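You operate a simulated robot arm through the tools that you are given. There is no shell and no other tool. Be economical: measure what you need, move in short steps, check, and stop when the job is done.

Carry out the task below with a simulated two-armed robot. There is one attempt and no reset: what you move stays moved.

JOB
Set the folder's stop, gap and speed as the pink job card says.
Fine: lock the stop again; the folder stays off.

The check looks at the end state, three seconds after you hand in, the way a careful person would. Anything else that was tipped, shoved, dropped, spilled or broken makes it a failure.

ROBOT AND FRAMES
Two 7-joint arms with fingered hands on one trunk, on a base that drives. Base frame: it is fixed to the floor where the robot stands at the start and does not move with it; the origin is under the middle of the robot, x ahead of it, y to its left, z up; the surface under the hand at the start is at about z = 1.005. Units: m, degrees, N and s.
The left shoulder is at the start at [0.021, 0.213, 1.348], the right one opposite. With the tool pointing down near the work surface each hand reaches from about 0.1 to 0.66 m from the robot's upright axis, wherever it stands, measured 20 degrees to its own side. Places, roughly: fold stop slider [0.7, 0.1, 1.1]; folder power dial [0.7, -1, 1.1]; gap dial [0.7, -0.6, 1.1]; grey lock knob [0.7, -0.1, 1.1]; pink job card [0.7, -0.5, 1.4]; speed dial [0.7, -0.8, 1.1]. Payload 3.6 kg a hand.
Tool frame (each hand has its own): the origin (TCP) lies between the finger pads and is the grasp point; the fingertips stand 0.022 m ahead of it; z points along the fingers, y is the line along which they close. Largest opening 0.132 m; the body of the gripper starts 0.06 m behind the TCP. The gripper is a hand of 4 fingers: y runs from the thumb to the fingers, the wrist lies at [0, 0, -0.203] in the tool frame, and closing takes about 1.5 s.
Orientation is told as [roll, pitch, yaw] about the base's x, y, z axes, in that order, counted from this pose: with the fingers straight down and closing along the base's y, the tool's x points along the base's -x, its y along +y and its z along -z.

CONTROLS
- The arms move only by the tool jog_arm. It takes "left_plan", "right_plan" or both (then of equal length, played together; a hand with none holds still); each is a list of rows, each an object of numbers (a shift or turn left out is 0, a gripper value left out holds the last): "tx", "ty", "tz": the shift along the tool's x, y, z in m; "wx", "wy", "wz": the turn, a rotation vector about the tool's x, y, z in degrees; "hand": the gripper command, from -1 (shut) to 1 (fully open), values between in proportion. In form: [{"tx": .., "ty": .., "tz": .., "wx": .., "wy": .., "wz": .., "hand": ..}, ...]. A call has 1 to 10 rows; each row shifts and turns the commanded pose from where the row before left it, along the tool's axes as they then stand. Rows are played at 5 a second. More than 0.05 m and 8.6 degrees between two rows, or a gripper value outside its range, and nothing of the call is played. Where a pose cannot be reached the arm comes as near as it can. A force on the tool above 40 N (or 10 N above the force at the start of the call, whichever is more), or a blocked arm, ends the call early, and 0.2 s more pass. Each finger travels about 0.108 m/s and halts on what it meets, pressing with about 34 N; the grip force reading is that of the motor and also rises with nothing between the fingers. The clock runs only during rows and for 0.2 s after the last one: add rows that do not move to give the fingers time. The reply holds the time, the measured pose of the TCP, the force on the tool along the base axes, the opening and the grip force, in the units named above and with some noise, with the torque about the TCP (base axes, N m) and any sound that the robot's microphone picked up.
- Cameras (640 x 400 px; columns grow to the right, rows downward): "scene" is now at [0.1642, -0.03, 1.2813]; the picture's right is [-0.29, -0.96, 0.00], its down [-0.16, 0.05, -0.99] and it looks along [0.94, -0.28, -0.17] (base axes); focal length 214 px, centre (320, 200). "left" rides on the left gripper at [-0.053, -0.053, -0.084] in its tool frame; the picture's right is [0.71, -0.71, 0.00], its down [0.53, 0.53, -0.67] and it looks along [0.47, 0.47, 0.74] (tool axes); focal length 247 px, centre (320, 200). "right" rides on the right gripper at [0.053, -0.053, -0.084] in its tool frame; the picture's right is [0.71, 0.71, 0.00], its down [-0.53, 0.53, -0.67] and it looks along [-0.47, 0.47, 0.74] (tool axes); focal length 247 px, centre (320, 200). There is no depth. A picture from a camera that has moved, and an enlarged one, comes with that camera's place and axes in the base frame and with its lens.
- camera(camera): a new picture of that camera. It takes no simulated time.
- slide_trunk(by): slides the trunk up (or, below 0, down) by that many m; the arms and the scene camera ride with it, the base frame stays. It gives what a move gives, with no picture.
- roll_base(legs): drives the robot by 1 to 6 legs, each [ahead, turn to the left] in m and degrees, along the robot's own axes; the way and the turn of a leg run together, so that a leg with both is an arc; at most 1.5 m and 180 degrees a leg. The arms and the cameras ride along, it lands a little off, and it stops where it bumps. It gives what a move gives.
- set_grasp(shape, hand): the hand has 4 fingers and takes this shape, open, in about a second: jaw (thumb against the fingers, like two jaws); tri (thumb and two fingers); tip (a fingertip pinch); poke (one finger out to press); point (the index stretched); flat (the hand flat); cup (the hand cupped); fist (a fist). The gripper value then closes the fingers along that shape, each until it touches; the sizes above hold for jaw. It gives what a move gives, with no picture.
- turn_head(pan, tilt): turns the head with the scene camera to pan (to the left, within 60 degrees either way) and tilt (down, from -29 to 69), counted from straight ahead of the robot. It gives what a move gives.
- close_up(camera, box): a new picture of the part [left, top, right, bottom] of that camera's present view, enlarged. It takes no simulated time.
- job_done(): hands the job in; it is judged then, once.

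Go step by step. Nothing tells you exact positions but the pictures and the camera data: compare them with the known pose of the tool, close in by small moves and look again before you grip or let go. The budget is 120 turns and 100 pictures, counting those below and the enlarged ones. Unless the task says otherwise, let go and move clear before handing in, and close with one line.

The tools are called after "Request:" as name(argument=value, ...) on one line, values as JSON. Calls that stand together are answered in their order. jog_arm: Moves the arms, as the interface text tells. Its arguments: {"type":"object","properties":{"left_plan":{"type":"array"},"right_plan":{"type":"array"}},"required":[]} The other tools are called the same way: slide_trunk (by) slides the trunk up or down; set_grasp (shape, hand) gives the hand a shape; roll_base (legs) drives the base; turn_head (pan, tilt) turns the head that bears the scene camera; camera (camera) takes a picture; close_up (camera, box) takes an enlarged picture of a part of a camera's view; job_done () hands the job in.

At the start:

```text
time_s: 0.0
left_eef_pos: [0.4193, -0.0114, 1.2388]
left_tool_rot: [0.0, -0.1, 0.1]
left_wrist_force: [0.6, -0.4, -0.3]
left_ft_torque: [0.03, 0.0, 0.02]
left_opening: 0.1319
left_finger_force: 0.0
left_shape: jaw
right_eef_pos: [0.3397, -0.4387, 1.2732]
right_tool_rot: [0.0, 0.0, 0.2]
right_wrist_force: [-0.6, 0.1, -0.3]
right_ft_torque: [0.0, 0.0, 0.0]
right_opening: 0.132
right_finger_force: 0.0
right_shape: jaw
trunk travel left (down, up): [-0.625, 0.051]
robot x, y, heading: [0.0002, 0.0001, 0.2]
head pan, tilt: [-16.7, 9.6]
```

scene: 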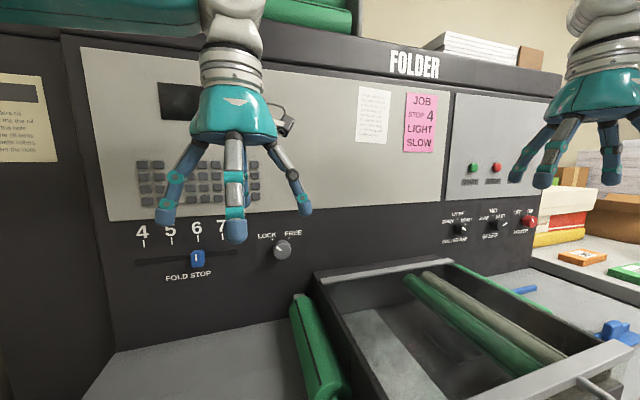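
right: 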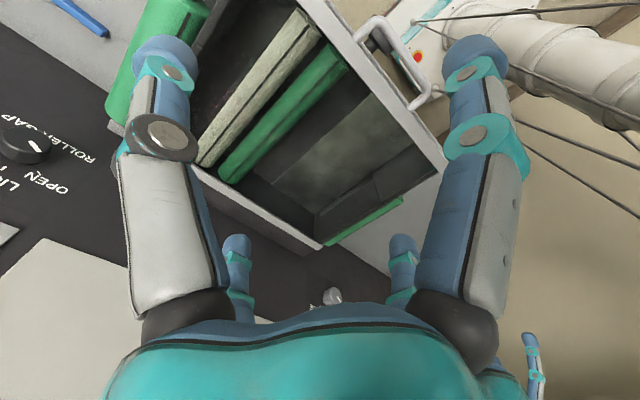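
left: 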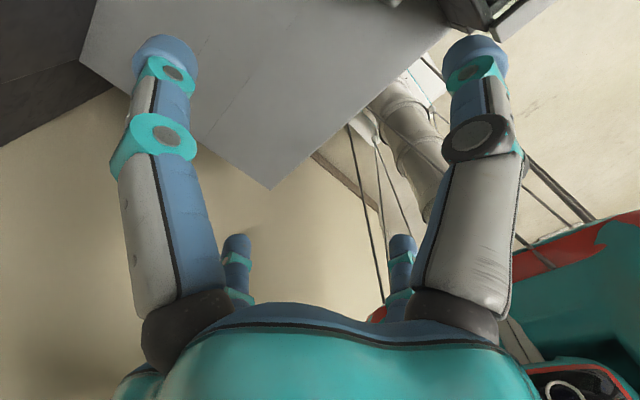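

I see the folder panel with the fold stop slider (at 6), lock knob, gap/speed/power dials and the pink card (stop 4, light, slow). I look closely at the card, note and dials first.

Request:
close_up(camera="scene", box=[340, 70, 460, 160])

Request:
close_up(camera="scene", box=[430, 190, 550, 265])

Request:
close_up(camera="scene", box=[120, 210, 320, 300])

Request:
close_up(camera="scene", box=[0, 70, 80, 170])

```text
4.44 times, centred on (400, 115) of scene
camera zoom: at [0.1642, -0.03, 1.2813], right [-0.29, -0.96, 0.0], down [-0.16, 0.05, -0.99], along [0.94, -0.28, -0.17], focal length 953 px, centre (-36, 578)
```

zoom: 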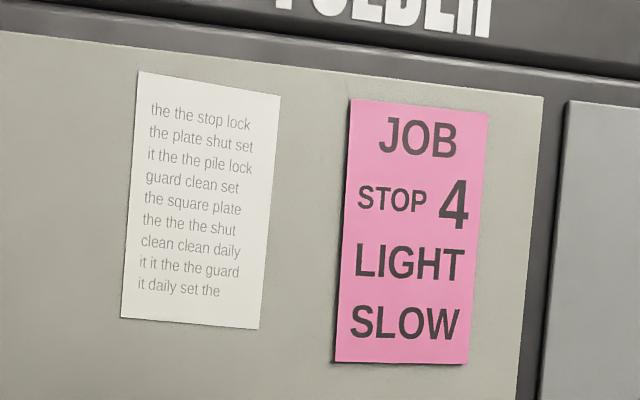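

```text
5.33 times, centred on (490, 228) of scene
camera zoom: at [0.1642, -0.03, 1.2813], right [-0.29, -0.96, 0.0], down [-0.16, 0.05, -0.99], along [0.94, -0.28, -0.17], focal length 1144 px, centre (-587, 53)
```

zoom: 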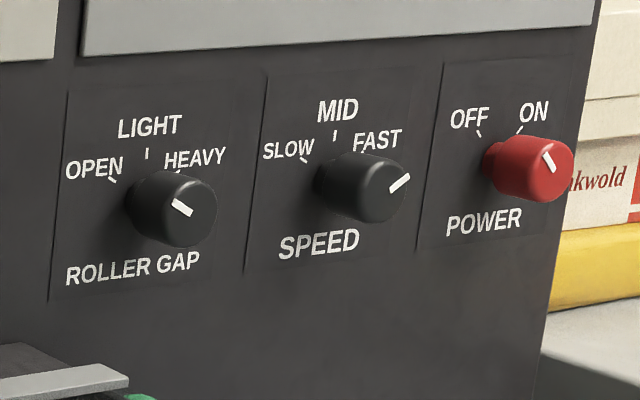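

```text
3.20 times, centred on (220, 255) of scene
camera zoom: at [0.1642, -0.03, 1.2813], right [-0.29, -0.96, 0.0], down [-0.16, 0.05, -0.99], along [0.94, -0.28, -0.17], focal length 686 px, centre (640, 24)
```

zoom: 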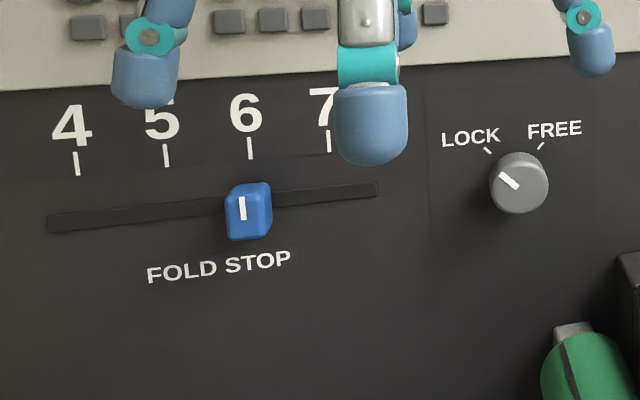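

```text
4.00 times, centred on (40, 120) of scene
camera zoom: at [0.1642, -0.03, 1.2813], right [-0.29, -0.96, 0.0], down [-0.16, 0.05, -0.99], along [0.94, -0.28, -0.17], focal length 858 px, centre (1440, 520)
```

zoom: 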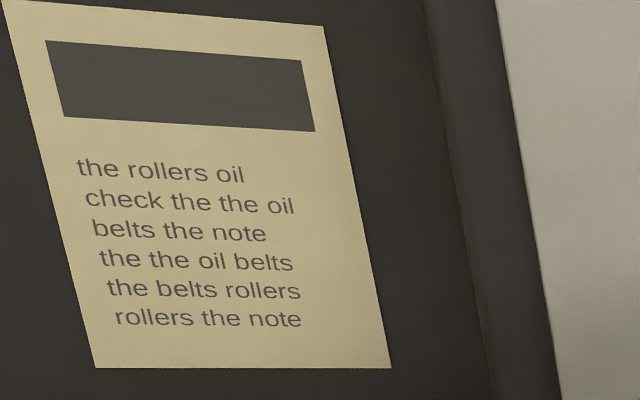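

The gap dial reads OPEN (needs LIGHT), speed reads FAST (needs SLOW), power is OFF, and the lock is on LOCK with the stop at 6. I first swing both hands to point at the panel, spreading the left one away.

Request:
jog_arm(right_plan=[{"tx": -0.018, "ty": 0.015, "tz": 0, "wy": -8.5}, {"tx": -0.0178, "ty": 0.015, "tz": 0.0027, "wy": -8.5}, {"tx": -0.0172, "ty": 0.015, "tz": 0.0053, "wy": -8.5}, {"tx": -0.0162, "ty": 0.015, "tz": 0.0077, "wy": -8.5}, {"tx": -0.0149, "ty": 0.015, "tz": 0.0101, "wy": -8.5}, {"tx": -0.0133, "ty": 0.015, "tz": 0.0122, "wy": -8.5}, {"tx": -0.0113, "ty": 0.015, "tz": 0.014, "wy": -8.5}, {"tx": -0.0091, "ty": 0.015, "tz": 0.0155, "wy": -8.5}, {"tx": -0.0067, "ty": 0.015, "tz": 0.0167, "wy": -8.5}, {"tx": -0.0042, "ty": 0.015, "tz": 0.0175, "wy": -8.5}], left_plan=[{"tx": -0.009, "ty": 0.025, "tz": 0, "wy": -8.5}, {"tx": -0.0089, "ty": 0.025, "tz": 0.0013, "wy": -8.5}, {"tx": -0.0086, "ty": 0.025, "tz": 0.0026, "wy": -8.5}, {"tx": -0.0081, "ty": 0.025, "tz": 0.0038, "wy": -8.5}, {"tx": -0.0075, "ty": 0.025, "tz": 0.005, "wy": -8.5}, {"tx": -0.0066, "ty": 0.025, "tz": 0.0061, "wy": -8.5}, {"tx": -0.0056, "ty": 0.025, "tz": 0.007, "wy": -8.5}, {"tx": -0.0045, "ty": 0.025, "tz": 0.0077, "wy": -8.5}, {"tx": -0.0033, "ty": 0.025, "tz": 0.0083, "wy": -8.5}, {"tx": -0.0021, "ty": 0.025, "tz": 0.0087, "wy": -8.5}])

Request:
camera(camera="scene")

Request:
camera(camera="right")

```text
time_s: 2.2
left_eef_pos: [0.488, 0.1836, 1.2434]
left_tool_rot: [0.7, -68.0, -0.6]
left_wrist_force: [0.6, 0.3, 0.6]
left_ft_torque: [0.02, 0.0, 0.02]
left_opening: 0.1319
left_finger_force: 0.1
left_shape: jaw
left hand out of reach, approached as far as the arm can: row 9, 10
right_eef_pos: [0.4872, -0.3542, 1.3]
right_tool_rot: [1.3, -84.2, -0.3]
right_wrist_force: [-0.5, 1.2, 0.5]
right_ft_torque: [0.01, 0.02, -0.02]
right_opening: 0.1318
right_finger_force: 0.1
right_shape: jaw
right hand out of reach, approached as far as the arm can: row 9, 10
trunk travel left (down, up): [-0.625, 0.051]
robot x, y, heading: [0.0008, -0.0017, 0.1]
head pan, tilt: [-16.7, 9.6]
```

```text
92 pictures are left
camera scene: at [0.1639, -0.0359, 1.2811], right [-0.29, -0.96, 0.0], down [-0.16, 0.05, -0.99], along [0.94, -0.28, -0.17], focal length 214 px, centre (320, 200)
```

scene: 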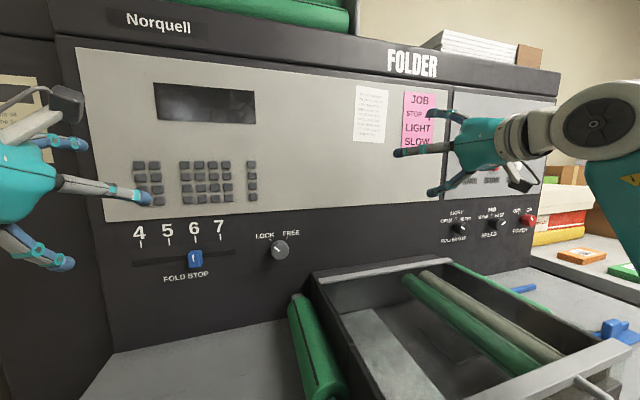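

```text
91 pictures are left
camera right: at [0.3997, -0.408, 1.255], right [-0.08, 0.71, -0.7], down [-0.62, 0.51, 0.59], along [0.78, 0.49, 0.4], focal length 247 px, centre (320, 200)
```

right: 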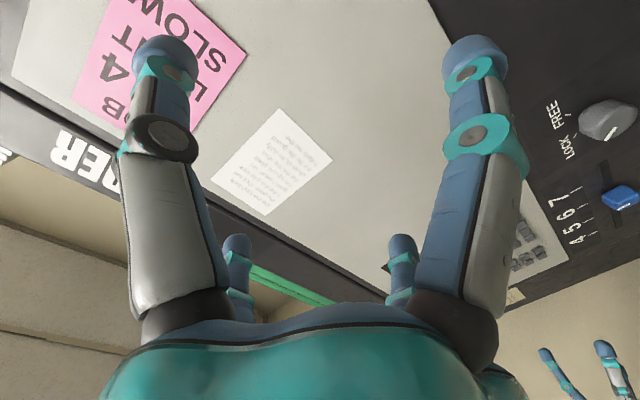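

Triangulating the lock knob from both views puts its cap near [0.65, -0.083, 1.08]. I bring the right hand toward a standoff in front of it.

Request:
jog_arm(right_plan=[{"tx": 0.027, "ty": 0.03, "tz": 0.006, "wy": -1}, {"tx": 0.027, "ty": 0.03, "tz": 0.006, "wy": -1}, {"tx": 0.027, "ty": 0.03, "tz": 0.006, "wy": -1}, {"tx": 0.027, "ty": 0.03, "tz": 0.006, "wy": -1}, {"tx": 0.027, "ty": 0.03, "tz": 0.006, "wy": -1}, {}])

```text
time_s: 3.1
left_eef_pos: [0.4875, 0.1838, 1.2441]
left_tool_rot: [0.5, -68.0, -0.6]
left_wrist_force: [0.5, 0.1, 0.1]
left_ft_torque: [0.01, -0.01, -0.01]
left_opening: 0.1318
left_finger_force: 0.0
left_shape: jaw
right_eef_pos: [0.4932, -0.3618, 1.2749]
right_tool_rot: [-91.7, -79.4, 88.5]
right_wrist_force: [0.9, 0.3, 0.0]
right_ft_torque: [0.0, 0.03, 0.0]
right_opening: 0.1323
right_finger_force: 0.0
right_shape: jaw
right hand out of reach, approached as far as the arm can: row 1, 2, 3, 4
trunk travel left (down, up): [-0.625, 0.051]
robot x, y, heading: [0.0031, 0.0003, 0.3]
head pan, tilt: [-16.7, 9.6]
stopped in row 4 (right hand): the arm was blocked; the commanded pose is now the measured one
```

The arm is folded up near a joint limit. I extend forward and down, away from the body.

Request:
jog_arm(right_plan=[{"tz": 0.015, "tx": 0.01}, {"tz": 0.015, "tx": 0.01}, {"tz": 0.015, "tx": 0.02}, {"tz": 0.015, "tx": 0.02}, {"tx": 0.02}, {"tx": 0.02}, {}])

Request:
camera(camera="scene")

```text
time_s: 4.7
left_eef_pos: [0.4887, 0.1851, 1.2437]
left_tool_rot: [0.7, -68.0, -0.7]
left_wrist_force: [-0.3, 0.3, -0.3]
left_ft_torque: [0.0, 0.01, 0.0]
left_opening: 0.1319
left_finger_force: 0.1
left_shape: jaw
right_eef_pos: [0.5548, -0.3916, 1.1795]
right_tool_rot: [-93.0, -78.2, 89.3]
right_wrist_force: [-1.0, -0.3, -0.6]
right_ft_torque: [-0.01, 0.03, -0.04]
right_opening: 0.1319
right_finger_force: 0.1
right_shape: jaw
trunk travel left (down, up): [-0.625, 0.051]
robot x, y, heading: [0.0002, -0.0027, -0.2]
head pan, tilt: [-16.7, 9.6]
```

```text
90 pictures are left
camera scene: at [0.1633, -0.0363, 1.2812], right [-0.29, -0.96, -0.01], down [-0.16, 0.05, -0.99], along [0.94, -0.28, -0.17], focal length 214 px, centre (320, 200)
```

scene: 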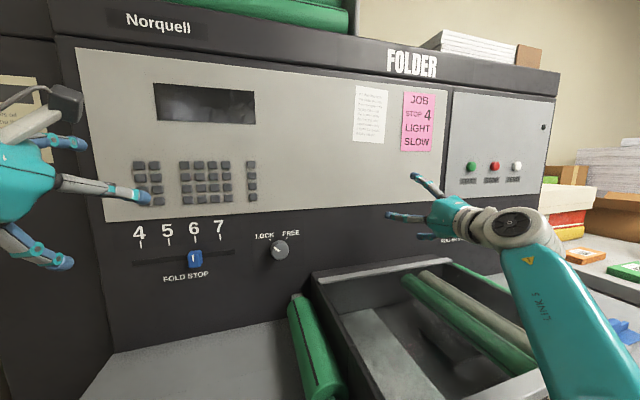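

Request:
jog_arm(right_plan=[{"ty": 0.035, "tx": 0.004}, {"ty": 0.035, "tx": 0.004}, {"ty": 0.035, "tx": 0.004}, {"ty": 0.035, "tx": 0.004}, {"ty": 0.035, "tx": 0.004}, {"ty": 0.035, "tx": 0.004}, {"ty": 0.035, "tx": 0.004}, {"ty": 0.035, "tx": 0.006}, {"ty": 0.035, "tx": 0.006}, {}])

Request:
camera(camera="scene")

Request:
camera(camera="right")

```text
time_s: 5.3
left_eef_pos: [0.4883, 0.1829, 1.2439]
left_tool_rot: [0.6, -68.1, -0.6]
left_wrist_force: [0.1, 0.6, -1.1]
left_ft_torque: [0.01, -0.01, 0.01]
left_opening: 0.132
left_finger_force: 0.2
left_shape: jaw
right_eef_pos: [0.5575, -0.389, 1.1831]
right_tool_rot: [-97.1, -69.2, 90.6]
right_wrist_force: [-0.1, -0.3, 0.3]
right_ft_torque: [0.02, 0.0, -0.01]
right_opening: 0.1319
right_finger_force: 0.1
right_shape: jaw
trunk travel left (down, up): [-0.625, 0.051]
robot x, y, heading: [-0.0026, 0.0007, 0.1]
head pan, tilt: [-16.7, 9.6]
stopped in row 2 (right hand): the arm was blocked; the commanded pose is now the measured one
```

```text
89 pictures are left
camera scene: at [0.1627, -0.0356, 1.2813], right [-0.29, -0.96, 0.0], down [-0.16, 0.05, -0.99], along [0.94, -0.28, -0.17], focal length 214 px, centre (320, 200)
```

scene: 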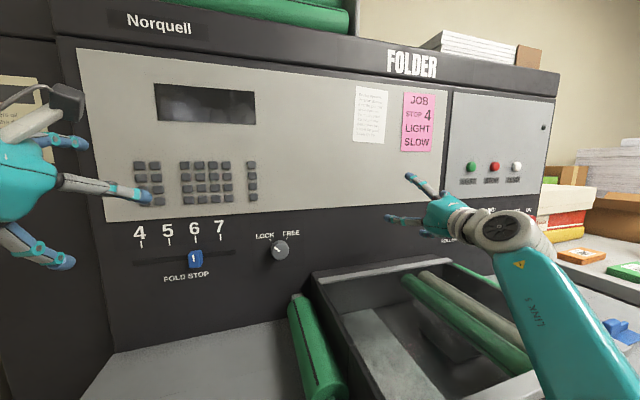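

```text
88 pictures are left
camera right: at [0.4677, -0.4465, 1.1479], right [0.08, 0.41, -0.91], down [-0.6, 0.75, 0.28], along [0.79, 0.53, 0.31], focal length 247 px, centre (320, 200)
```

right: 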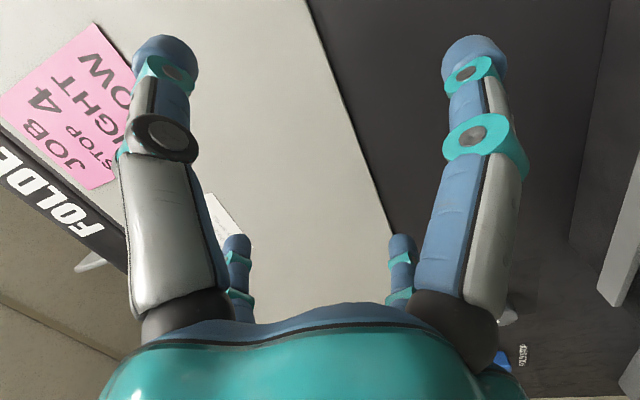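

The wrist resists with this roll; the arm drifts toward negative roll, so I roll that way (useful for the knob start anyway).

Request:
jog_arm(right_plan=[{"wz": -8.5}, {"wz": -8.5}, {"wz": -8.5}, {"wz": -8.5}, {}])

```text
time_s: 6.5
left_eef_pos: [0.4886, 0.1836, 1.2442]
left_tool_rot: [0.8, -68.0, -0.7]
left_wrist_force: [0.2, 1.0, 0.0]
left_ft_torque: [0.0, -0.01, -0.02]
left_opening: 0.1319
left_finger_force: 0.1
left_shape: jaw
right_eef_pos: [0.5575, -0.3877, 1.1822]
right_tool_rot: [-93.1, -35.3, 85.6]
right_wrist_force: [0.7, -0.3, -0.2]
right_ft_torque: [-0.04, 0.01, -0.01]
right_opening: 0.1318
right_finger_force: 0.0
right_shape: jaw
trunk travel left (down, up): [-0.625, 0.051]
robot x, y, heading: [-0.0017, -0.0036, 0.0]
head pan, tilt: [-16.7, 9.6]
```

Request:
jog_arm(right_plan=[{"tx": -0.0186, "ty": 0.0253, "tz": -0.0035}, {"tx": -0.0186, "ty": 0.0253, "tz": -0.0035}, {"tx": -0.0186, "ty": 0.0253, "tz": -0.0035}, {"tx": -0.0186, "ty": 0.0253, "tz": -0.0035}, {"tx": -0.0186, "ty": 0.0253, "tz": -0.0035}, {}])

```text
time_s: 7.3
left_eef_pos: [0.4866, 0.183, 1.2447]
left_tool_rot: [0.5, -68.1, -0.5]
left_wrist_force: [0.6, -0.5, 0.2]
left_ft_torque: [-0.02, -0.04, 0.02]
left_opening: 0.132
left_finger_force: 0.0
left_shape: jaw
right_eef_pos: [0.5549, -0.3675, 1.178]
right_tool_rot: [-95.4, -25.3, 84.4]
right_wrist_force: [-0.4, -0.8, 0.2]
right_ft_torque: [0.02, 0.03, 0.02]
right_opening: 0.132
right_finger_force: 0.1
right_shape: jaw
trunk travel left (down, up): [-0.625, 0.051]
robot x, y, heading: [-0.0024, -0.0018, 0.1]
head pan, tilt: [-16.7, 9.6]
stopped in row 3 (right hand): the arm was blocked; the commanded pose is now the measured one
```

Sideways motion is wrist-limited when the arm is folded this close. I back the base up 0.17 m so the arms can work more stretched out, then retry.

Request:
roll_base(legs=[[-0.17, 0]])

Request:
jog_arm(right_plan=[{"tz": 0.03}, {"tz": 0.03}, {"tz": 0.03}, {"tz": 0.03}, {"tz": 0.03}, {}])

```text
time_s: 8.8
left_eef_pos: [0.3136, 0.1833, 1.243]
left_tool_rot: [0.9, -67.9, -0.7]
left_wrist_force: [0.6, 0.0, -0.7]
left_ft_torque: [0.04, 0.0, 0.02]
left_opening: 0.1319
left_finger_force: 0.1
left_shape: jaw
right_eef_pos: [0.38, -0.3675, 1.1752]
right_tool_rot: [-95.2, -25.4, 84.3]
right_wrist_force: [-0.6, 0.1, -0.6]
right_ft_torque: [0.05, -0.01, 0.02]
right_opening: 0.1321
right_finger_force: 0.0
right_shape: jaw
trunk travel left (down, up): [-0.625, 0.051]
robot x, y, heading: [-0.175, -0.0011, -0.0]
head pan, tilt: [-16.7, 9.6]
```

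```text
time_s: 10.2
left_eef_pos: [0.3133, 0.1841, 1.2441]
left_tool_rot: [0.8, -67.9, -0.8]
left_wrist_force: [-0.2, -0.1, 0.0]
left_ft_torque: [0.01, -0.01, 0.02]
left_opening: 0.1322
left_finger_force: 0.0
left_shape: jaw
right_eef_pos: [0.5273, -0.3905, 1.1872]
right_tool_rot: [-95.3, -25.5, 84.3]
right_wrist_force: [-0.3, -0.5, 0.4]
right_ft_torque: [0.01, 0.04, 0.03]
right_opening: 0.1318
right_finger_force: 0.0
right_shape: jaw
trunk travel left (down, up): [-0.625, 0.051]
robot x, y, heading: [-0.1779, 0.0009, 0.1]
head pan, tilt: [-16.7, 9.6]
```

Request:
jog_arm(right_plan=[{"tx": -0.027, "ty": 0.0125, "tz": -0.004}, {"tx": -0.027, "ty": 0.0125, "tz": -0.004}, {"tx": -0.027, "ty": 0.0125, "tz": -0.004}, {"tx": -0.027, "ty": 0.0125, "tz": -0.004}, {"tx": -0.027, "ty": 0.0125, "tz": -0.004}, {}])

```text
time_s: 11.2
left_eef_pos: [0.3125, 0.1818, 1.2447]
left_tool_rot: [0.4, -68.1, -0.7]
left_wrist_force: [0.0, 0.3, 0.6]
left_ft_torque: [-0.02, 0.0, 0.0]
left_opening: 0.1318
left_finger_force: 0.1
left_shape: jaw
right_eef_pos: [0.5287, -0.36, 1.2073]
right_tool_rot: [-97.7, -18.6, 78.3]
right_wrist_force: [0.8, 0.0, -0.4]
right_ft_torque: [-0.01, 0.0, 0.01]
right_opening: 0.1322
right_finger_force: 0.1
right_shape: jaw
trunk travel left (down, up): [-0.625, 0.051]
robot x, y, heading: [-0.1754, -0.0004, -0.2]
head pan, tilt: [-16.7, 9.6]
stopped in row 5 (right hand): the arm was blocked; the commanded pose is now the measured one
```

Request:
turn_head(pan=-35, tilt=30)

Request:
camera(camera="scene")

```text
time_s: 12.1
left_eef_pos: [0.313, 0.1816, 1.2449]
left_tool_rot: [0.9, -67.9, -0.9]
left_wrist_force: [-0.4, 0.5, -0.1]
left_ft_torque: [-0.02, 0.03, 0.03]
left_opening: 0.1318
left_finger_force: 0.1
left_shape: jaw
right_eef_pos: [0.5295, -0.3607, 1.2061]
right_tool_rot: [-97.5, -18.8, 78.3]
right_wrist_force: [-0.4, -1.0, -1.1]
right_ft_torque: [-0.04, 0.02, -0.01]
right_opening: 0.1318
right_finger_force: 0.0
right_shape: jaw
trunk travel left (down, up): [-0.625, 0.051]
robot x, y, heading: [-0.1777, -0.0023, -0.2]
head pan, tilt: [-35.0, 30.0]
```

```text
87 pictures are left
camera scene: at [-0.0274, -0.0611, 1.2479], right [-0.57, -0.82, 0.0], down [-0.41, 0.29, -0.86], along [0.71, -0.49, -0.5], focal length 214 px, centre (320, 200)
```

scene: 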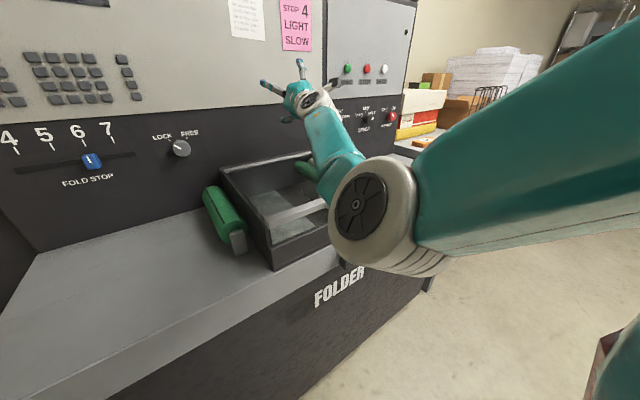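

The shoulder is high above the work, forcing the wrist to bend far. I lower the trunk a bit so the forearm becomes more level, and retry sideways.

Request:
slide_trunk(by=-0.13)

Request:
jog_arm(right_plan=[{"wz": 8.5}, {"wz": 8.5}, {"wz": 8.5}, {"wz": 8.5}, {}])

```text
time_s: 13.7
left_eef_pos: [0.3062, 0.1814, 1.118]
left_tool_rot: [1.0, -68.3, -1.0]
left_wrist_force: [0.1, -0.1, 0.0]
left_ft_torque: [0.01, -0.01, 0.01]
left_opening: 0.1318
left_finger_force: 0.0
left_shape: jaw
right_eef_pos: [0.5193, -0.3835, 1.0915]
right_tool_rot: [-99.2, -17.1, 77.0]
right_wrist_force: [0.0, 0.5, 0.5]
right_ft_torque: [0.0, -0.02, 0.01]
right_opening: 0.1318
right_finger_force: 0.0
right_shape: jaw
trunk travel left (down, up): [-0.495, 0.181]
robot x, y, heading: [-0.177, -0.0008, 0.0]
head pan, tilt: [-35.0, 30.0]
```

```text
time_s: 15.1
left_eef_pos: [0.3072, 0.1811, 1.1171]
left_tool_rot: [1.0, -68.2, -1.1]
left_wrist_force: [-0.5, 0.5, 0.3]
left_ft_torque: [-0.02, -0.01, 0.03]
left_opening: 0.1322
left_finger_force: 0.1
left_shape: jaw
right_eef_pos: [0.5175, -0.4215, 1.0928]
right_tool_rot: [-103.9, -48.9, 82.6]
right_wrist_force: [-0.1, 0.7, 0.3]
right_ft_torque: [-0.02, -0.03, -0.03]
right_opening: 0.1321
right_finger_force: 0.0
right_shape: jaw
trunk travel left (down, up): [-0.495, 0.181]
robot x, y, heading: [-0.1777, -0.002, -0.0]
head pan, tilt: [-35.0, 30.0]
stopped in row 5 (right hand): the arm was blocked; the commanded pose is now the measured one
```

Sideways reach is limited, but turning the whole base brings a radially pointing hand in front of the knob. I retract slightly and turn the base left 30 degrees.

Request:
jog_arm(right_plan=[{"tz": -0.03}, {"tz": -0.03}, {}])

Request:
roll_base(legs=[[0, 30]])

Request:
turn_head(pan=-35, tilt=15)

Request:
camera(camera="scene")

Request:
camera(camera="right")

```text
time_s: 15.8
left_eef_pos: [0.3073, 0.1816, 1.118]
left_tool_rot: [1.0, -68.2, -1.1]
left_wrist_force: [0.4, 0.2, 0.2]
left_ft_torque: [0.01, -0.02, 0.0]
left_opening: 0.1319
left_finger_force: 0.1
left_shape: jaw
right_eef_pos: [0.451, -0.4805, 1.1293]
right_tool_rot: [-109.0, -43.1, 80.1]
right_wrist_force: [-0.7, 0.2, 0.2]
right_ft_torque: [0.03, 0.01, -0.01]
right_opening: 0.1323
right_finger_force: 0.0
right_shape: jaw
trunk travel left (down, up): [-0.495, 0.181]
robot x, y, heading: [-0.1753, -0.0036, -0.1]
head pan, tilt: [-35.0, 30.0]
stopped in row 3 (right hand): the arm was blocked; the commanded pose is now the measured one
```

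```text
time_s: 16.8
left_eef_pos: [0.2956, 0.1827, 1.1212]
left_tool_rot: [-0.5, -68.1, 1.2]
left_wrist_force: [1.5, 0.4, 0.2]
left_ft_torque: [0.02, 0.0, -0.01]
left_opening: 0.1319
left_finger_force: 0.1
left_shape: jaw
right_eef_pos: [0.4892, -0.4503, 1.1347]
right_tool_rot: [-109.8, -42.5, 83.8]
right_wrist_force: [-0.1, -0.3, -0.2]
right_ft_torque: [-0.02, -0.04, 0.01]
right_opening: 0.1321
right_finger_force: 0.0
right_shape: jaw
trunk travel left (down, up): [-0.495, 0.181]
robot x, y, heading: [-0.1727, -0.0092, 3.4]
head pan, tilt: [-35.0, 30.0]
stopped in leg 1: the robot was blocked; the commanded pose is now the measured one
```

```text
time_s: 17.5
left_eef_pos: [0.2966, 0.1837, 1.119]
left_tool_rot: [0.0, -68.0, 1.0]
left_wrist_force: [-0.3, 0.0, -0.2]
left_ft_torque: [0.02, 0.01, 0.02]
left_opening: 0.132
left_finger_force: 0.2
left_shape: jaw
right_eef_pos: [0.4896, -0.4516, 1.1338]
right_tool_rot: [-109.8, -42.5, 83.6]
right_wrist_force: [0.0, -0.1, 0.5]
right_ft_torque: [0.02, -0.02, 0.02]
right_opening: 0.1318
right_finger_force: 0.0
right_shape: jaw
trunk travel left (down, up): [-0.495, 0.181]
robot x, y, heading: [-0.1695, -0.0054, 3.2]
head pan, tilt: [-35.0, 15.0]
```

```text
86 pictures are left
camera scene: at [-0.0111, -0.065, 1.1405], right [-0.53, -0.85, -0.01], down [-0.23, 0.15, -0.96], along [0.82, -0.51, -0.27], focal length 214 px, centre (320, 200)
```

scene: 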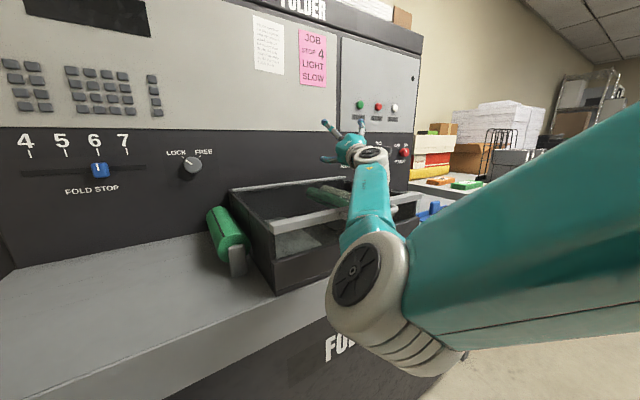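

```text
85 pictures are left
camera right: at [0.3879, -0.4934, 1.1136], right [0.23, -0.1, -0.97], down [-0.35, 0.92, -0.18], along [0.91, 0.38, 0.18], focal length 247 px, centre (320, 200)
```

right: 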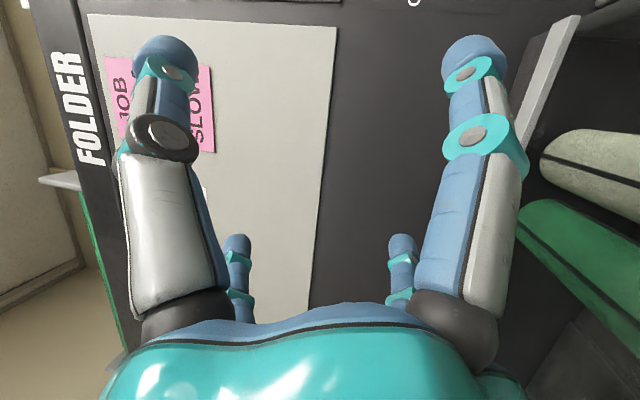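

The right elbow hangs low and is probably brushing the tray front, which explains the blocks. I back away a little and raise the trunk fully to clear it, then look.

Request:
slide_trunk(by=0.18)

Request:
turn_head(pan=-35, tilt=40)

Request:
camera(camera="scene")

```text
time_s: 19.5
left_eef_pos: [0.2905, 0.1845, 1.2996]
left_tool_rot: [-0.2, -68.2, 1.3]
left_wrist_force: [0.6, -0.5, -0.2]
left_ft_torque: [0.01, 0.01, 0.02]
left_opening: 0.1319
left_finger_force: 0.0
left_shape: jaw
right_eef_pos: [0.4847, -0.4507, 1.3168]
right_tool_rot: [-109.9, -42.5, 84.1]
right_wrist_force: [0.0, -1.2, -0.3]
right_ft_torque: [-0.04, 0.01, 0.01]
right_opening: 0.1319
right_finger_force: 0.0
right_shape: jaw
trunk travel left (down, up): [-0.675, 0.001]
robot x, y, heading: [-0.1688, -0.0018, 3.1]
head pan, tilt: [-35.0, 15.0]
```

```text
time_s: 20.4
left_eef_pos: [0.2928, 0.1837, 1.3008]
left_tool_rot: [-0.2, -68.2, 1.3]
left_wrist_force: [-0.4, -0.3, -0.1]
left_ft_torque: [0.01, 0.0, -0.01]
left_opening: 0.1317
left_finger_force: 0.0
left_shape: jaw
right_eef_pos: [0.4859, -0.4506, 1.317]
right_tool_rot: [-109.9, -42.5, 84.0]
right_wrist_force: [0.4, 0.1, 0.0]
right_ft_torque: [0.0, 0.01, 0.01]
right_opening: 0.132
right_finger_force: 0.1
right_shape: jaw
trunk travel left (down, up): [-0.675, 0.001]
robot x, y, heading: [-0.1686, -0.0059, 3.2]
head pan, tilt: [-35.0, 40.0]
```

```text
84 pictures are left
camera scene: at [-0.0249, -0.061, 1.2828], right [-0.53, -0.85, -0.01], down [-0.55, 0.35, -0.76], along [0.65, -0.4, -0.65], focal length 214 px, centre (320, 200)
```

scene: 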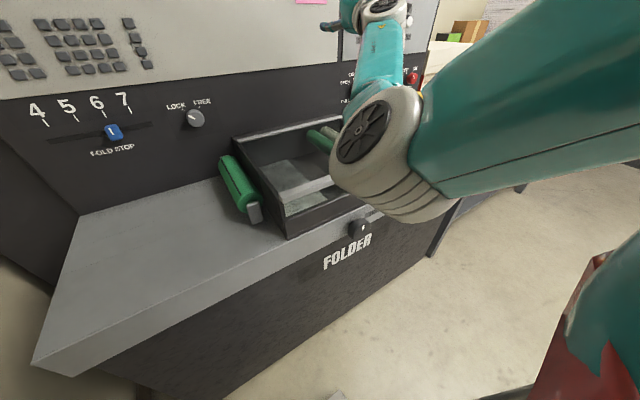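

Request:
roll_base(legs=[[-0.1, 0], [0, 30]])

Request:
camera(camera="scene")

```text
time_s: 22.1
left_eef_pos: [0.176, 0.1902, 1.3044]
left_tool_rot: [-1.5, -68.3, 4.5]
left_wrist_force: [0.1, -0.2, -1.0]
left_ft_torque: [0.02, 0.01, 0.02]
left_opening: 0.1318
left_finger_force: 0.1
left_shape: jaw
right_eef_pos: [0.4183, -0.4174, 1.3154]
right_tool_rot: [-109.9, -42.2, 87.8]
right_wrist_force: [0.3, -0.7, 0.4]
right_ft_torque: [-0.01, -0.02, 0.05]
right_opening: 0.1322
right_finger_force: 0.1
right_shape: jaw
trunk travel left (down, up): [-0.675, 0.001]
robot x, y, heading: [-0.2695, -0.0121, 6.7]
head pan, tilt: [-35.0, 40.0]
stopped in leg 2: the robot was blocked; the commanded pose is now the measured one
```

```text
83 pictures are left
camera scene: at [-0.1141, -0.0618, 1.282], right [-0.48, -0.88, -0.01], down [-0.57, 0.32, -0.76], along [0.67, -0.36, -0.65], focal length 214 px, centre (320, 200)
```

scene: 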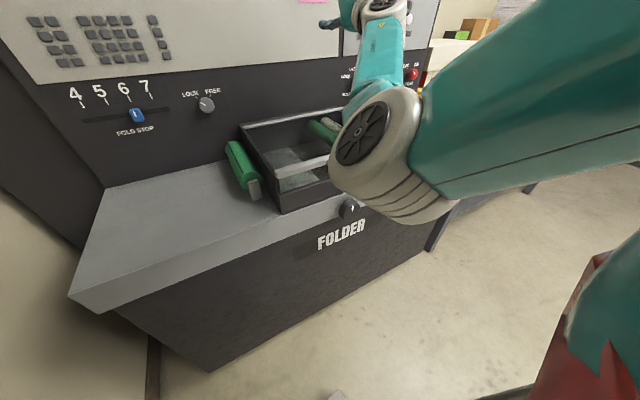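

The base is blocked when turning although the arm is clear, so I look around to the left for the obstacle.

Request:
turn_head(pan=60, tilt=45)

Request:
camera(camera="scene")

Request:
turn_head(pan=-60, tilt=50)

Request:
camera(camera="scene")

```text
time_s: 23.8
left_eef_pos: [0.1781, 0.1909, 1.3033]
left_tool_rot: [-1.0, -68.2, 4.3]
left_wrist_force: [-0.5, -0.2, 0.7]
left_ft_torque: [0.0, -0.03, -0.02]
left_opening: 0.1319
left_finger_force: 0.0
left_shape: jaw
right_eef_pos: [0.4176, -0.4178, 1.3151]
right_tool_rot: [-109.8, -42.3, 87.7]
right_wrist_force: [0.2, 0.4, 0.1]
right_ft_torque: [0.0, -0.01, 0.0]
right_opening: 0.1322
right_finger_force: 0.1
right_shape: jaw
trunk travel left (down, up): [-0.675, 0.001]
robot x, y, heading: [-0.2705, -0.0112, 6.6]
head pan, tilt: [60.0, 45.0]
```

```text
82 pictures are left
camera scene: at [-0.1556, 0.0526, 1.2765], right [0.92, -0.4, -0.01], down [-0.29, -0.64, -0.71], along [0.28, 0.66, -0.7], focal length 214 px, centre (320, 200)
```

scene: 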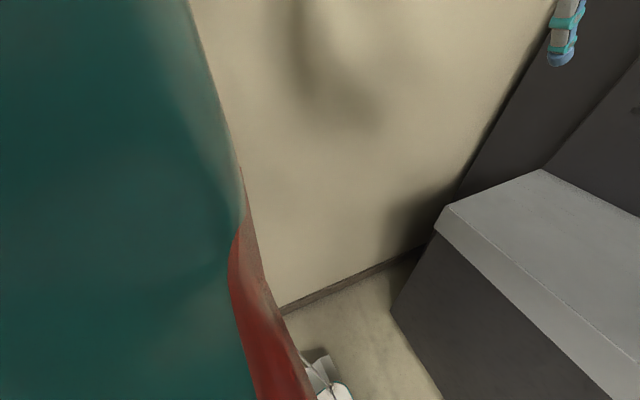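

```text
time_s: 25.8
left_eef_pos: [0.1778, 0.1911, 1.3026]
left_tool_rot: [-1.1, -68.1, 4.3]
left_wrist_force: [-0.6, -0.6, -0.4]
left_ft_torque: [0.0, -0.03, 0.02]
left_opening: 0.132
left_finger_force: 0.0
left_shape: jaw
right_eef_pos: [0.4182, -0.4176, 1.3144]
right_tool_rot: [-109.8, -42.3, 87.8]
right_wrist_force: [-1.0, 0.2, 0.7]
right_ft_torque: [-0.01, 0.01, -0.01]
right_opening: 0.1322
right_finger_force: 0.0
right_shape: jaw
trunk travel left (down, up): [-0.675, 0.001]
robot x, y, heading: [-0.2683, -0.0098, 6.3]
head pan, tilt: [-60.0, 50.0]
```

```text
81 pictures are left
camera scene: at [-0.1424, -0.0835, 1.2675], right [-0.8, -0.6, 0.0], down [-0.46, 0.62, -0.63], along [0.38, -0.51, -0.78], focal length 214 px, centre (320, 200)
```

scene: 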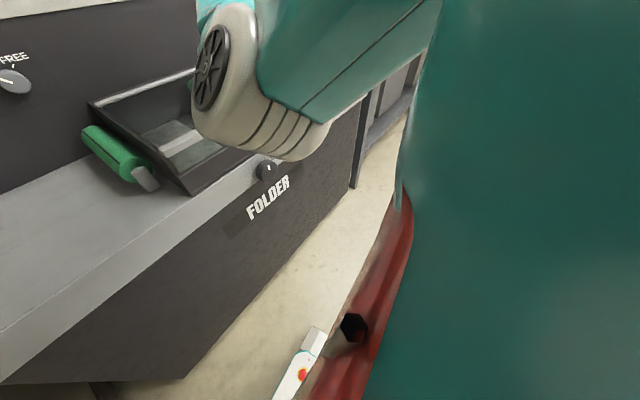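

A wall on the left keeps the left elbow from swinging. I zigzag the robot to the right (−y), which also suits the left arm for the stop and lock.

Request:
roll_base(legs=[[0, -50], [0.22, 0], [0, 80], [-0.4, 0], [0, -36]])

Request:
turn_head(pan=10, tilt=10)

Request:
camera(camera="scene")

```text
time_s: 32.2
left_eef_pos: [0.3158, 0.0993, 1.302]
left_tool_rot: [-3.6, -68.1, 12.3]
left_wrist_force: [-0.4, 0.6, -0.9]
left_ft_torque: [-0.01, -0.09, -0.04]
left_opening: 0.1321
left_finger_force: 0.0
left_shape: jaw
right_eef_pos: [0.6109, -0.5109, 1.336]
right_tool_rot: [-111.3, -39.6, 91.9]
right_wrist_force: [0.2, -0.3, 0.4]
right_ft_torque: [-0.03, -0.01, -0.02]
right_opening: 0.1319
right_finger_force: 0.1
right_shape: jaw
trunk travel left (down, up): [-0.675, 0.001]
robot x, y, heading: [-0.0988, -0.1843, 12.8]
head pan, tilt: [-60.0, 50.0]
stopped in leg 3: the robot was blocked; the commanded pose is now the measured one
```

```text
time_s: 33.6
left_eef_pos: [0.3181, 0.0976, 1.3005]
left_tool_rot: [-3.7, -68.2, 12.6]
left_wrist_force: [0.4, -0.1, -0.1]
left_ft_torque: [0.03, 0.01, -0.05]
left_opening: 0.1322
left_finger_force: 0.1
left_shape: jaw
right_eef_pos: [0.6109, -0.509, 1.3352]
right_tool_rot: [-111.1, -39.6, 92.0]
right_wrist_force: [-0.3, -0.3, 0.3]
right_ft_torque: [-0.03, -0.03, -0.02]
right_opening: 0.1319
right_finger_force: 0.1
right_shape: jaw
trunk travel left (down, up): [-0.675, 0.001]
robot x, y, heading: [-0.1014, -0.1848, 12.5]
head pan, tilt: [10.0, 10.0]
```

```text
80 pictures are left
camera scene: at [0.0604, -0.1339, 1.3307], right [0.38, -0.92, 0.0], down [-0.16, -0.07, -0.98], along [0.91, 0.38, -0.17], focal length 214 px, centre (320, 200)
```

scene: 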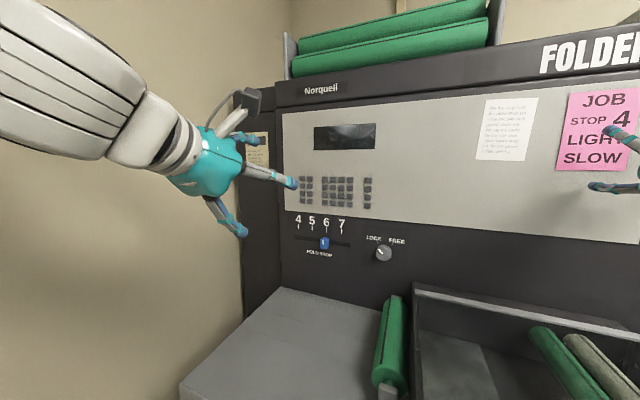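

The right fingertips are close to the panel card. I back straight away from the panel.

Request:
roll_base(legs=[[-0.3, 0]])

Request:
roll_base(legs=[[0, 22], [-0.3, 0], [0, -35]])

Request:
camera(camera="scene")

```text
time_s: 35.7
left_eef_pos: [0.0169, 0.029, 1.3009]
left_tool_rot: [-3.7, -68.3, 12.2]
left_wrist_force: [0.0, -0.4, -0.9]
left_ft_torque: [0.01, -0.01, -0.01]
left_opening: 0.1317
left_finger_force: 0.0
left_shape: jaw
right_eef_pos: [0.3074, -0.5818, 1.3354]
right_tool_rot: [-111.2, -39.7, 91.6]
right_wrist_force: [-0.3, -0.5, -0.2]
right_ft_torque: [-0.01, 0.03, -0.05]
right_opening: 0.1321
right_finger_force: 0.1
right_shape: jaw
trunk travel left (down, up): [-0.675, 0.001]
robot x, y, heading: [-0.4004, -0.2519, 12.0]
head pan, tilt: [10.0, 10.0]
```

```text
time_s: 37.4
left_eef_pos: [-0.1252, 0.1697, 1.3056]
left_tool_rot: [-3.4, -68.0, 34.6]
left_wrist_force: [0.4, 0.1, -0.5]
left_ft_torque: [-0.01, -0.01, -0.02]
left_opening: 0.132
left_finger_force: 0.1
left_shape: jaw
right_eef_pos: [0.3858, -0.3023, 1.346]
right_tool_rot: [-112.3, -38.0, 113.0]
right_wrist_force: [-0.2, -0.2, -0.1]
right_ft_torque: [-0.01, 0.0, 0.0]
right_opening: 0.1319
right_finger_force: 0.0
right_shape: jaw
trunk travel left (down, up): [-0.675, 0.001]
robot x, y, heading: [-0.3895, -0.2651, 34.5]
head pan, tilt: [10.0, 10.0]
stopped in leg 1: the robot was blocked; the commanded pose is now the measured one
```

```text
79 pictures are left
camera scene: at [-0.2657, -0.1581, 1.3307], right [0.7, -0.71, 0.0], down [-0.12, -0.12, -0.98], along [0.7, 0.69, -0.17], focal length 214 px, centre (320, 200)
```

scene: 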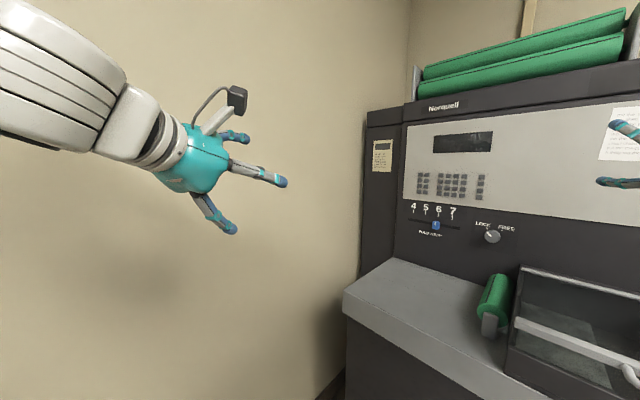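

The left elbow sticks out to the wall side. I look at it to decide how to fold the left arm down out of the way.

Request:
turn_head(pan=60, tilt=15)

Request:
camera(camera="scene")

```text
time_s: 38.6
left_eef_pos: [-0.1242, 0.1681, 1.3054]
left_tool_rot: [-3.2, -68.0, 34.6]
left_wrist_force: [0.6, 0.2, -0.7]
left_ft_torque: [0.03, 0.0, 0.04]
left_opening: 0.1319
left_finger_force: 0.1
left_shape: jaw
right_eef_pos: [0.386, -0.3036, 1.3468]
right_tool_rot: [-112.4, -38.1, 113.1]
right_wrist_force: [0.1, 0.4, 0.1]
right_ft_torque: [0.01, 0.04, -0.01]
right_opening: 0.1319
right_finger_force: 0.0
right_shape: jaw
trunk travel left (down, up): [-0.675, 0.001]
robot x, y, heading: [-0.3928, -0.2656, 34.7]
head pan, tilt: [60.0, 15.0]
```

```text
78 pictures are left
camera scene: at [-0.3388, -0.1319, 1.3227], right [1.0, 0.08, 0.0], down [0.02, -0.26, -0.97], along [-0.08, 0.96, -0.26], focal length 214 px, centre (320, 200)
```

scene: 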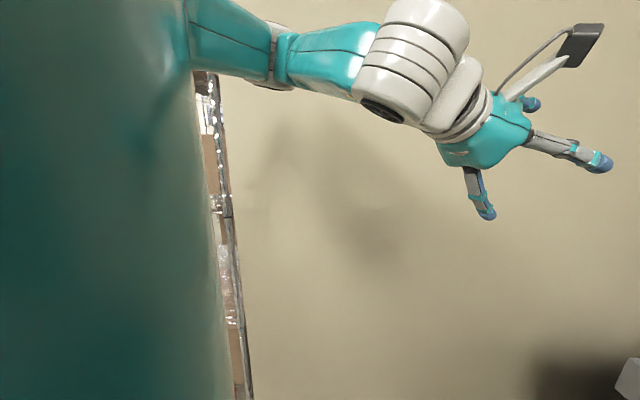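

There's a shelf behind-left, so I turn right to get clear of it, then swing the left hand tool-down and lower it beside the robot.

Request:
roll_base(legs=[[0, -22]])

Request:
jog_arm(left_plan=[{"tx": 0.028, "tz": 0.011, "wy": 8.5}, {"tx": 0.026, "tz": 0.015, "wy": 8.5}, {"tx": 0.023, "tz": 0.019, "wy": 8.5}, {"tx": 0.02, "tz": 0.022, "wy": 8.5}, {"tx": 0.017, "tz": 0.025, "wy": 8.5}, {"tx": 0.013, "tz": 0.027, "wy": 8.5}, {"tx": 0.009, "tz": 0.029, "wy": 8.5}, {"tx": 0.004, "tz": 0.03, "wy": 8.5}, {}])

Request:
jog_arm(left_plan=[{"tz": 0.03, "tx": 0.02}, {"tz": 0.03, "tx": 0.02}, {"tz": 0.03, "tx": 0.02}, {"tz": 0.03, "tx": 0.02}, {"tz": 0.03, "tx": 0.02}, {"tz": 0.03, "tx": 0.02}, {"tz": 0.03, "tx": 0.02}, {"tz": 0.03, "tx": 0.02}, {"tz": 0.03, "tx": 0.02}, {}])

Request:
camera(camera="scene")

```text
time_s: 40.2
left_eef_pos: [0.0236, 0.0388, 1.304]
left_tool_rot: [-3.1, -68.1, 12.8]
left_wrist_force: [-0.3, 0.7, 0.8]
left_ft_torque: [0.0, -0.02, -0.03]
left_opening: 0.1317
left_finger_force: 0.0
left_shape: jaw
right_eef_pos: [0.3215, -0.5885, 1.3472]
right_tool_rot: [-112.1, -38.1, 91.4]
right_wrist_force: [0.7, -0.6, 0.0]
right_ft_torque: [-0.01, 0.0, 0.0]
right_opening: 0.1317
right_finger_force: 0.0
right_shape: jaw
trunk travel left (down, up): [-0.675, 0.001]
robot x, y, heading: [-0.3908, -0.2475, 13.3]
head pan, tilt: [60.0, 15.0]
```

```text
time_s: 42.2
left_eef_pos: [0.0221, 0.0348, 1.0627]
left_tool_rot: [-1.3, 0.1, 9.8]
left_wrist_force: [0.1, 0.0, 0.5]
left_ft_torque: [0.02, -0.02, -0.01]
left_opening: 0.132
left_finger_force: 0.1
left_shape: jaw
right_eef_pos: [0.3205, -0.5888, 1.3464]
right_tool_rot: [-112.4, -38.0, 91.4]
right_wrist_force: [-0.8, -0.7, 0.5]
right_ft_torque: [-0.02, 0.02, 0.03]
right_opening: 0.132
right_finger_force: 0.0
right_shape: jaw
trunk travel left (down, up): [-0.675, 0.001]
robot x, y, heading: [-0.3932, -0.2496, 13.5]
head pan, tilt: [60.0, 15.0]
```

```text
time_s: 44.4
left_eef_pos: [-0.1562, 0.0008, 0.7936]
left_tool_rot: [-1.1, 0.0, 9.9]
left_wrist_force: [0.5, -0.3, -0.2]
left_ft_torque: [0.0, 0.01, 0.01]
left_opening: 0.132
left_finger_force: 0.0
left_shape: jaw
right_eef_pos: [0.3217, -0.5886, 1.3467]
right_tool_rot: [-112.1, -38.1, 91.4]
right_wrist_force: [0.5, 0.1, 0.3]
right_ft_torque: [0.0, 0.02, 0.02]
right_opening: 0.1317
right_finger_force: 0.1
right_shape: jaw
trunk travel left (down, up): [-0.675, 0.001]
robot x, y, heading: [-0.3901, -0.2506, 13.1]
head pan, tilt: [60.0, 15.0]
```

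```text
77 pictures are left
camera scene: at [-0.2919, -0.1443, 1.3226], right [0.96, -0.29, 0.0], down [-0.08, -0.25, -0.97], along [0.28, 0.92, -0.26], focal length 214 px, centre (320, 200)
```

scene: 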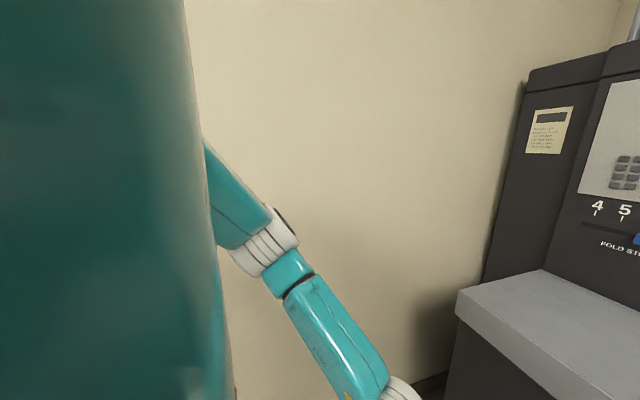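

Request:
roll_base(legs=[[0, 36], [0.25, 0], [0, -15]])

Request:
turn_head(pan=-30, tilt=15)

Request:
camera(camera="scene")

```text
time_s: 48.8
left_eef_pos: [-0.0936, 0.2513, 0.7951]
left_tool_rot: [-1.2, 0.0, 30.4]
left_wrist_force: [-0.3, -0.2, 0.3]
left_ft_torque: [0.0, -0.02, 0.0]
left_opening: 0.1322
left_finger_force: 0.1
left_shape: jaw
right_eef_pos: [0.5581, -0.1306, 1.3471]
right_tool_rot: [-112.4, -38.2, 112.1]
right_wrist_force: [1.2, 0.0, -0.3]
right_ft_torque: [0.04, 0.01, 0.02]
right_opening: 0.132
right_finger_force: 0.1
right_shape: jaw
trunk travel left (down, up): [-0.675, 0.001]
robot x, y, heading: [-0.2289, -0.0671, 33.8]
head pan, tilt: [60.0, 15.0]
```

```text
time_s: 50.5
left_eef_pos: [-0.0939, 0.2537, 0.7947]
left_tool_rot: [-1.2, 0.1, 30.3]
left_wrist_force: [0.1, 0.3, 0.8]
left_ft_torque: [0.01, 0.02, 0.0]
left_opening: 0.132
left_finger_force: 0.0
left_shape: jaw
right_eef_pos: [0.5577, -0.1283, 1.3478]
right_tool_rot: [-112.2, -38.2, 112.0]
right_wrist_force: [0.1, -0.4, 0.2]
right_ft_torque: [-0.01, 0.04, -0.02]
right_opening: 0.1322
right_finger_force: 0.0
right_shape: jaw
trunk travel left (down, up): [-0.675, 0.001]
robot x, y, heading: [-0.2276, -0.0682, 33.6]
head pan, tilt: [-30.0, 15.0]
```

```text
76 pictures are left
camera scene: at [-0.0722, -0.0197, 1.3226], right [0.06, -1.0, 0.0], down [-0.26, -0.02, -0.97], along [0.96, 0.06, -0.26], focal length 214 px, centre (320, 200)
```

scene: 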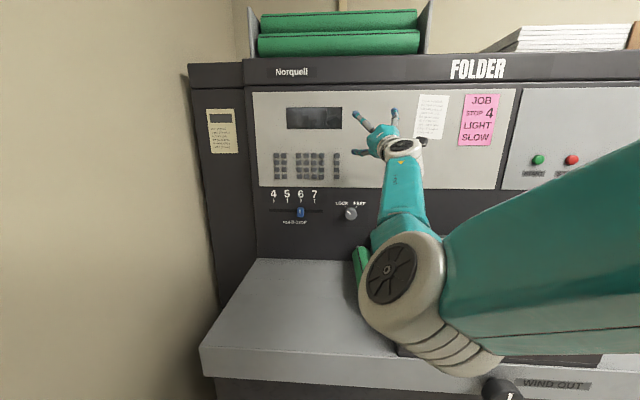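

The right hand now faces the panel above the knob. I lower it toward the knob while straightening it to point along +x.

Request:
jog_arm(right_plan=[{"tx": 0.0136, "ty": 0.0237, "tz": -0.0077, "wx": -0.8, "wy": 2.0}, {"tx": 0.0138, "ty": 0.0237, "tz": -0.007, "wx": -0.8, "wy": 2.0}, {"tx": 0.014, "ty": 0.0237, "tz": -0.006, "wx": -0.8, "wy": 2.0}, {"tx": 0.0142, "ty": 0.0237, "tz": -0.005, "wx": -0.8, "wy": 2.0}, {"tx": 0.0145, "ty": 0.0237, "tz": -0.004, "wx": -0.8, "wy": 2.0}, {}])

Request:
camera(camera="scene")

```text
time_s: 51.9
left_eef_pos: [-0.0948, 0.2519, 0.7942]
left_tool_rot: [-1.2, 0.1, 30.3]
left_wrist_force: [-0.2, -0.6, 0.3]
left_ft_torque: [-0.02, 0.0, -0.01]
left_opening: 0.1322
left_finger_force: 0.2
left_shape: jaw
right_eef_pos: [0.5636, -0.1107, 1.219]
right_tool_rot: [-101.4, -40.3, 99.9]
right_wrist_force: [0.9, 0.1, 0.3]
right_ft_torque: [-0.01, -0.01, -0.03]
right_opening: 0.1317
right_finger_force: 0.1
right_shape: jaw
trunk travel left (down, up): [-0.675, 0.001]
robot x, y, heading: [-0.2278, -0.0655, 33.8]
head pan, tilt: [-30.0, 15.0]
```

```text
75 pictures are left
camera scene: at [-0.0724, -0.0198, 1.3226], right [0.06, -1.0, 0.0], down [-0.26, -0.02, -0.97], along [0.96, 0.06, -0.26], focal length 214 px, centre (320, 200)
```

scene: 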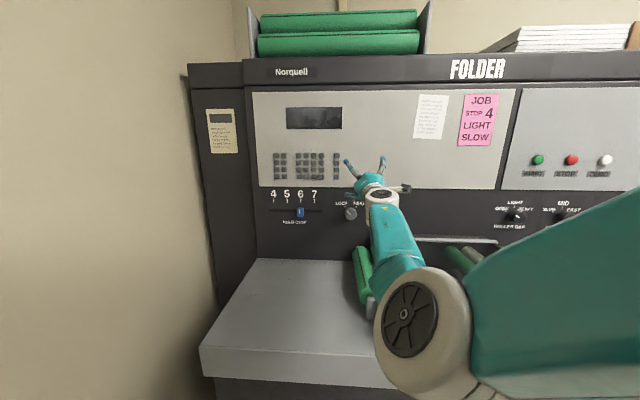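

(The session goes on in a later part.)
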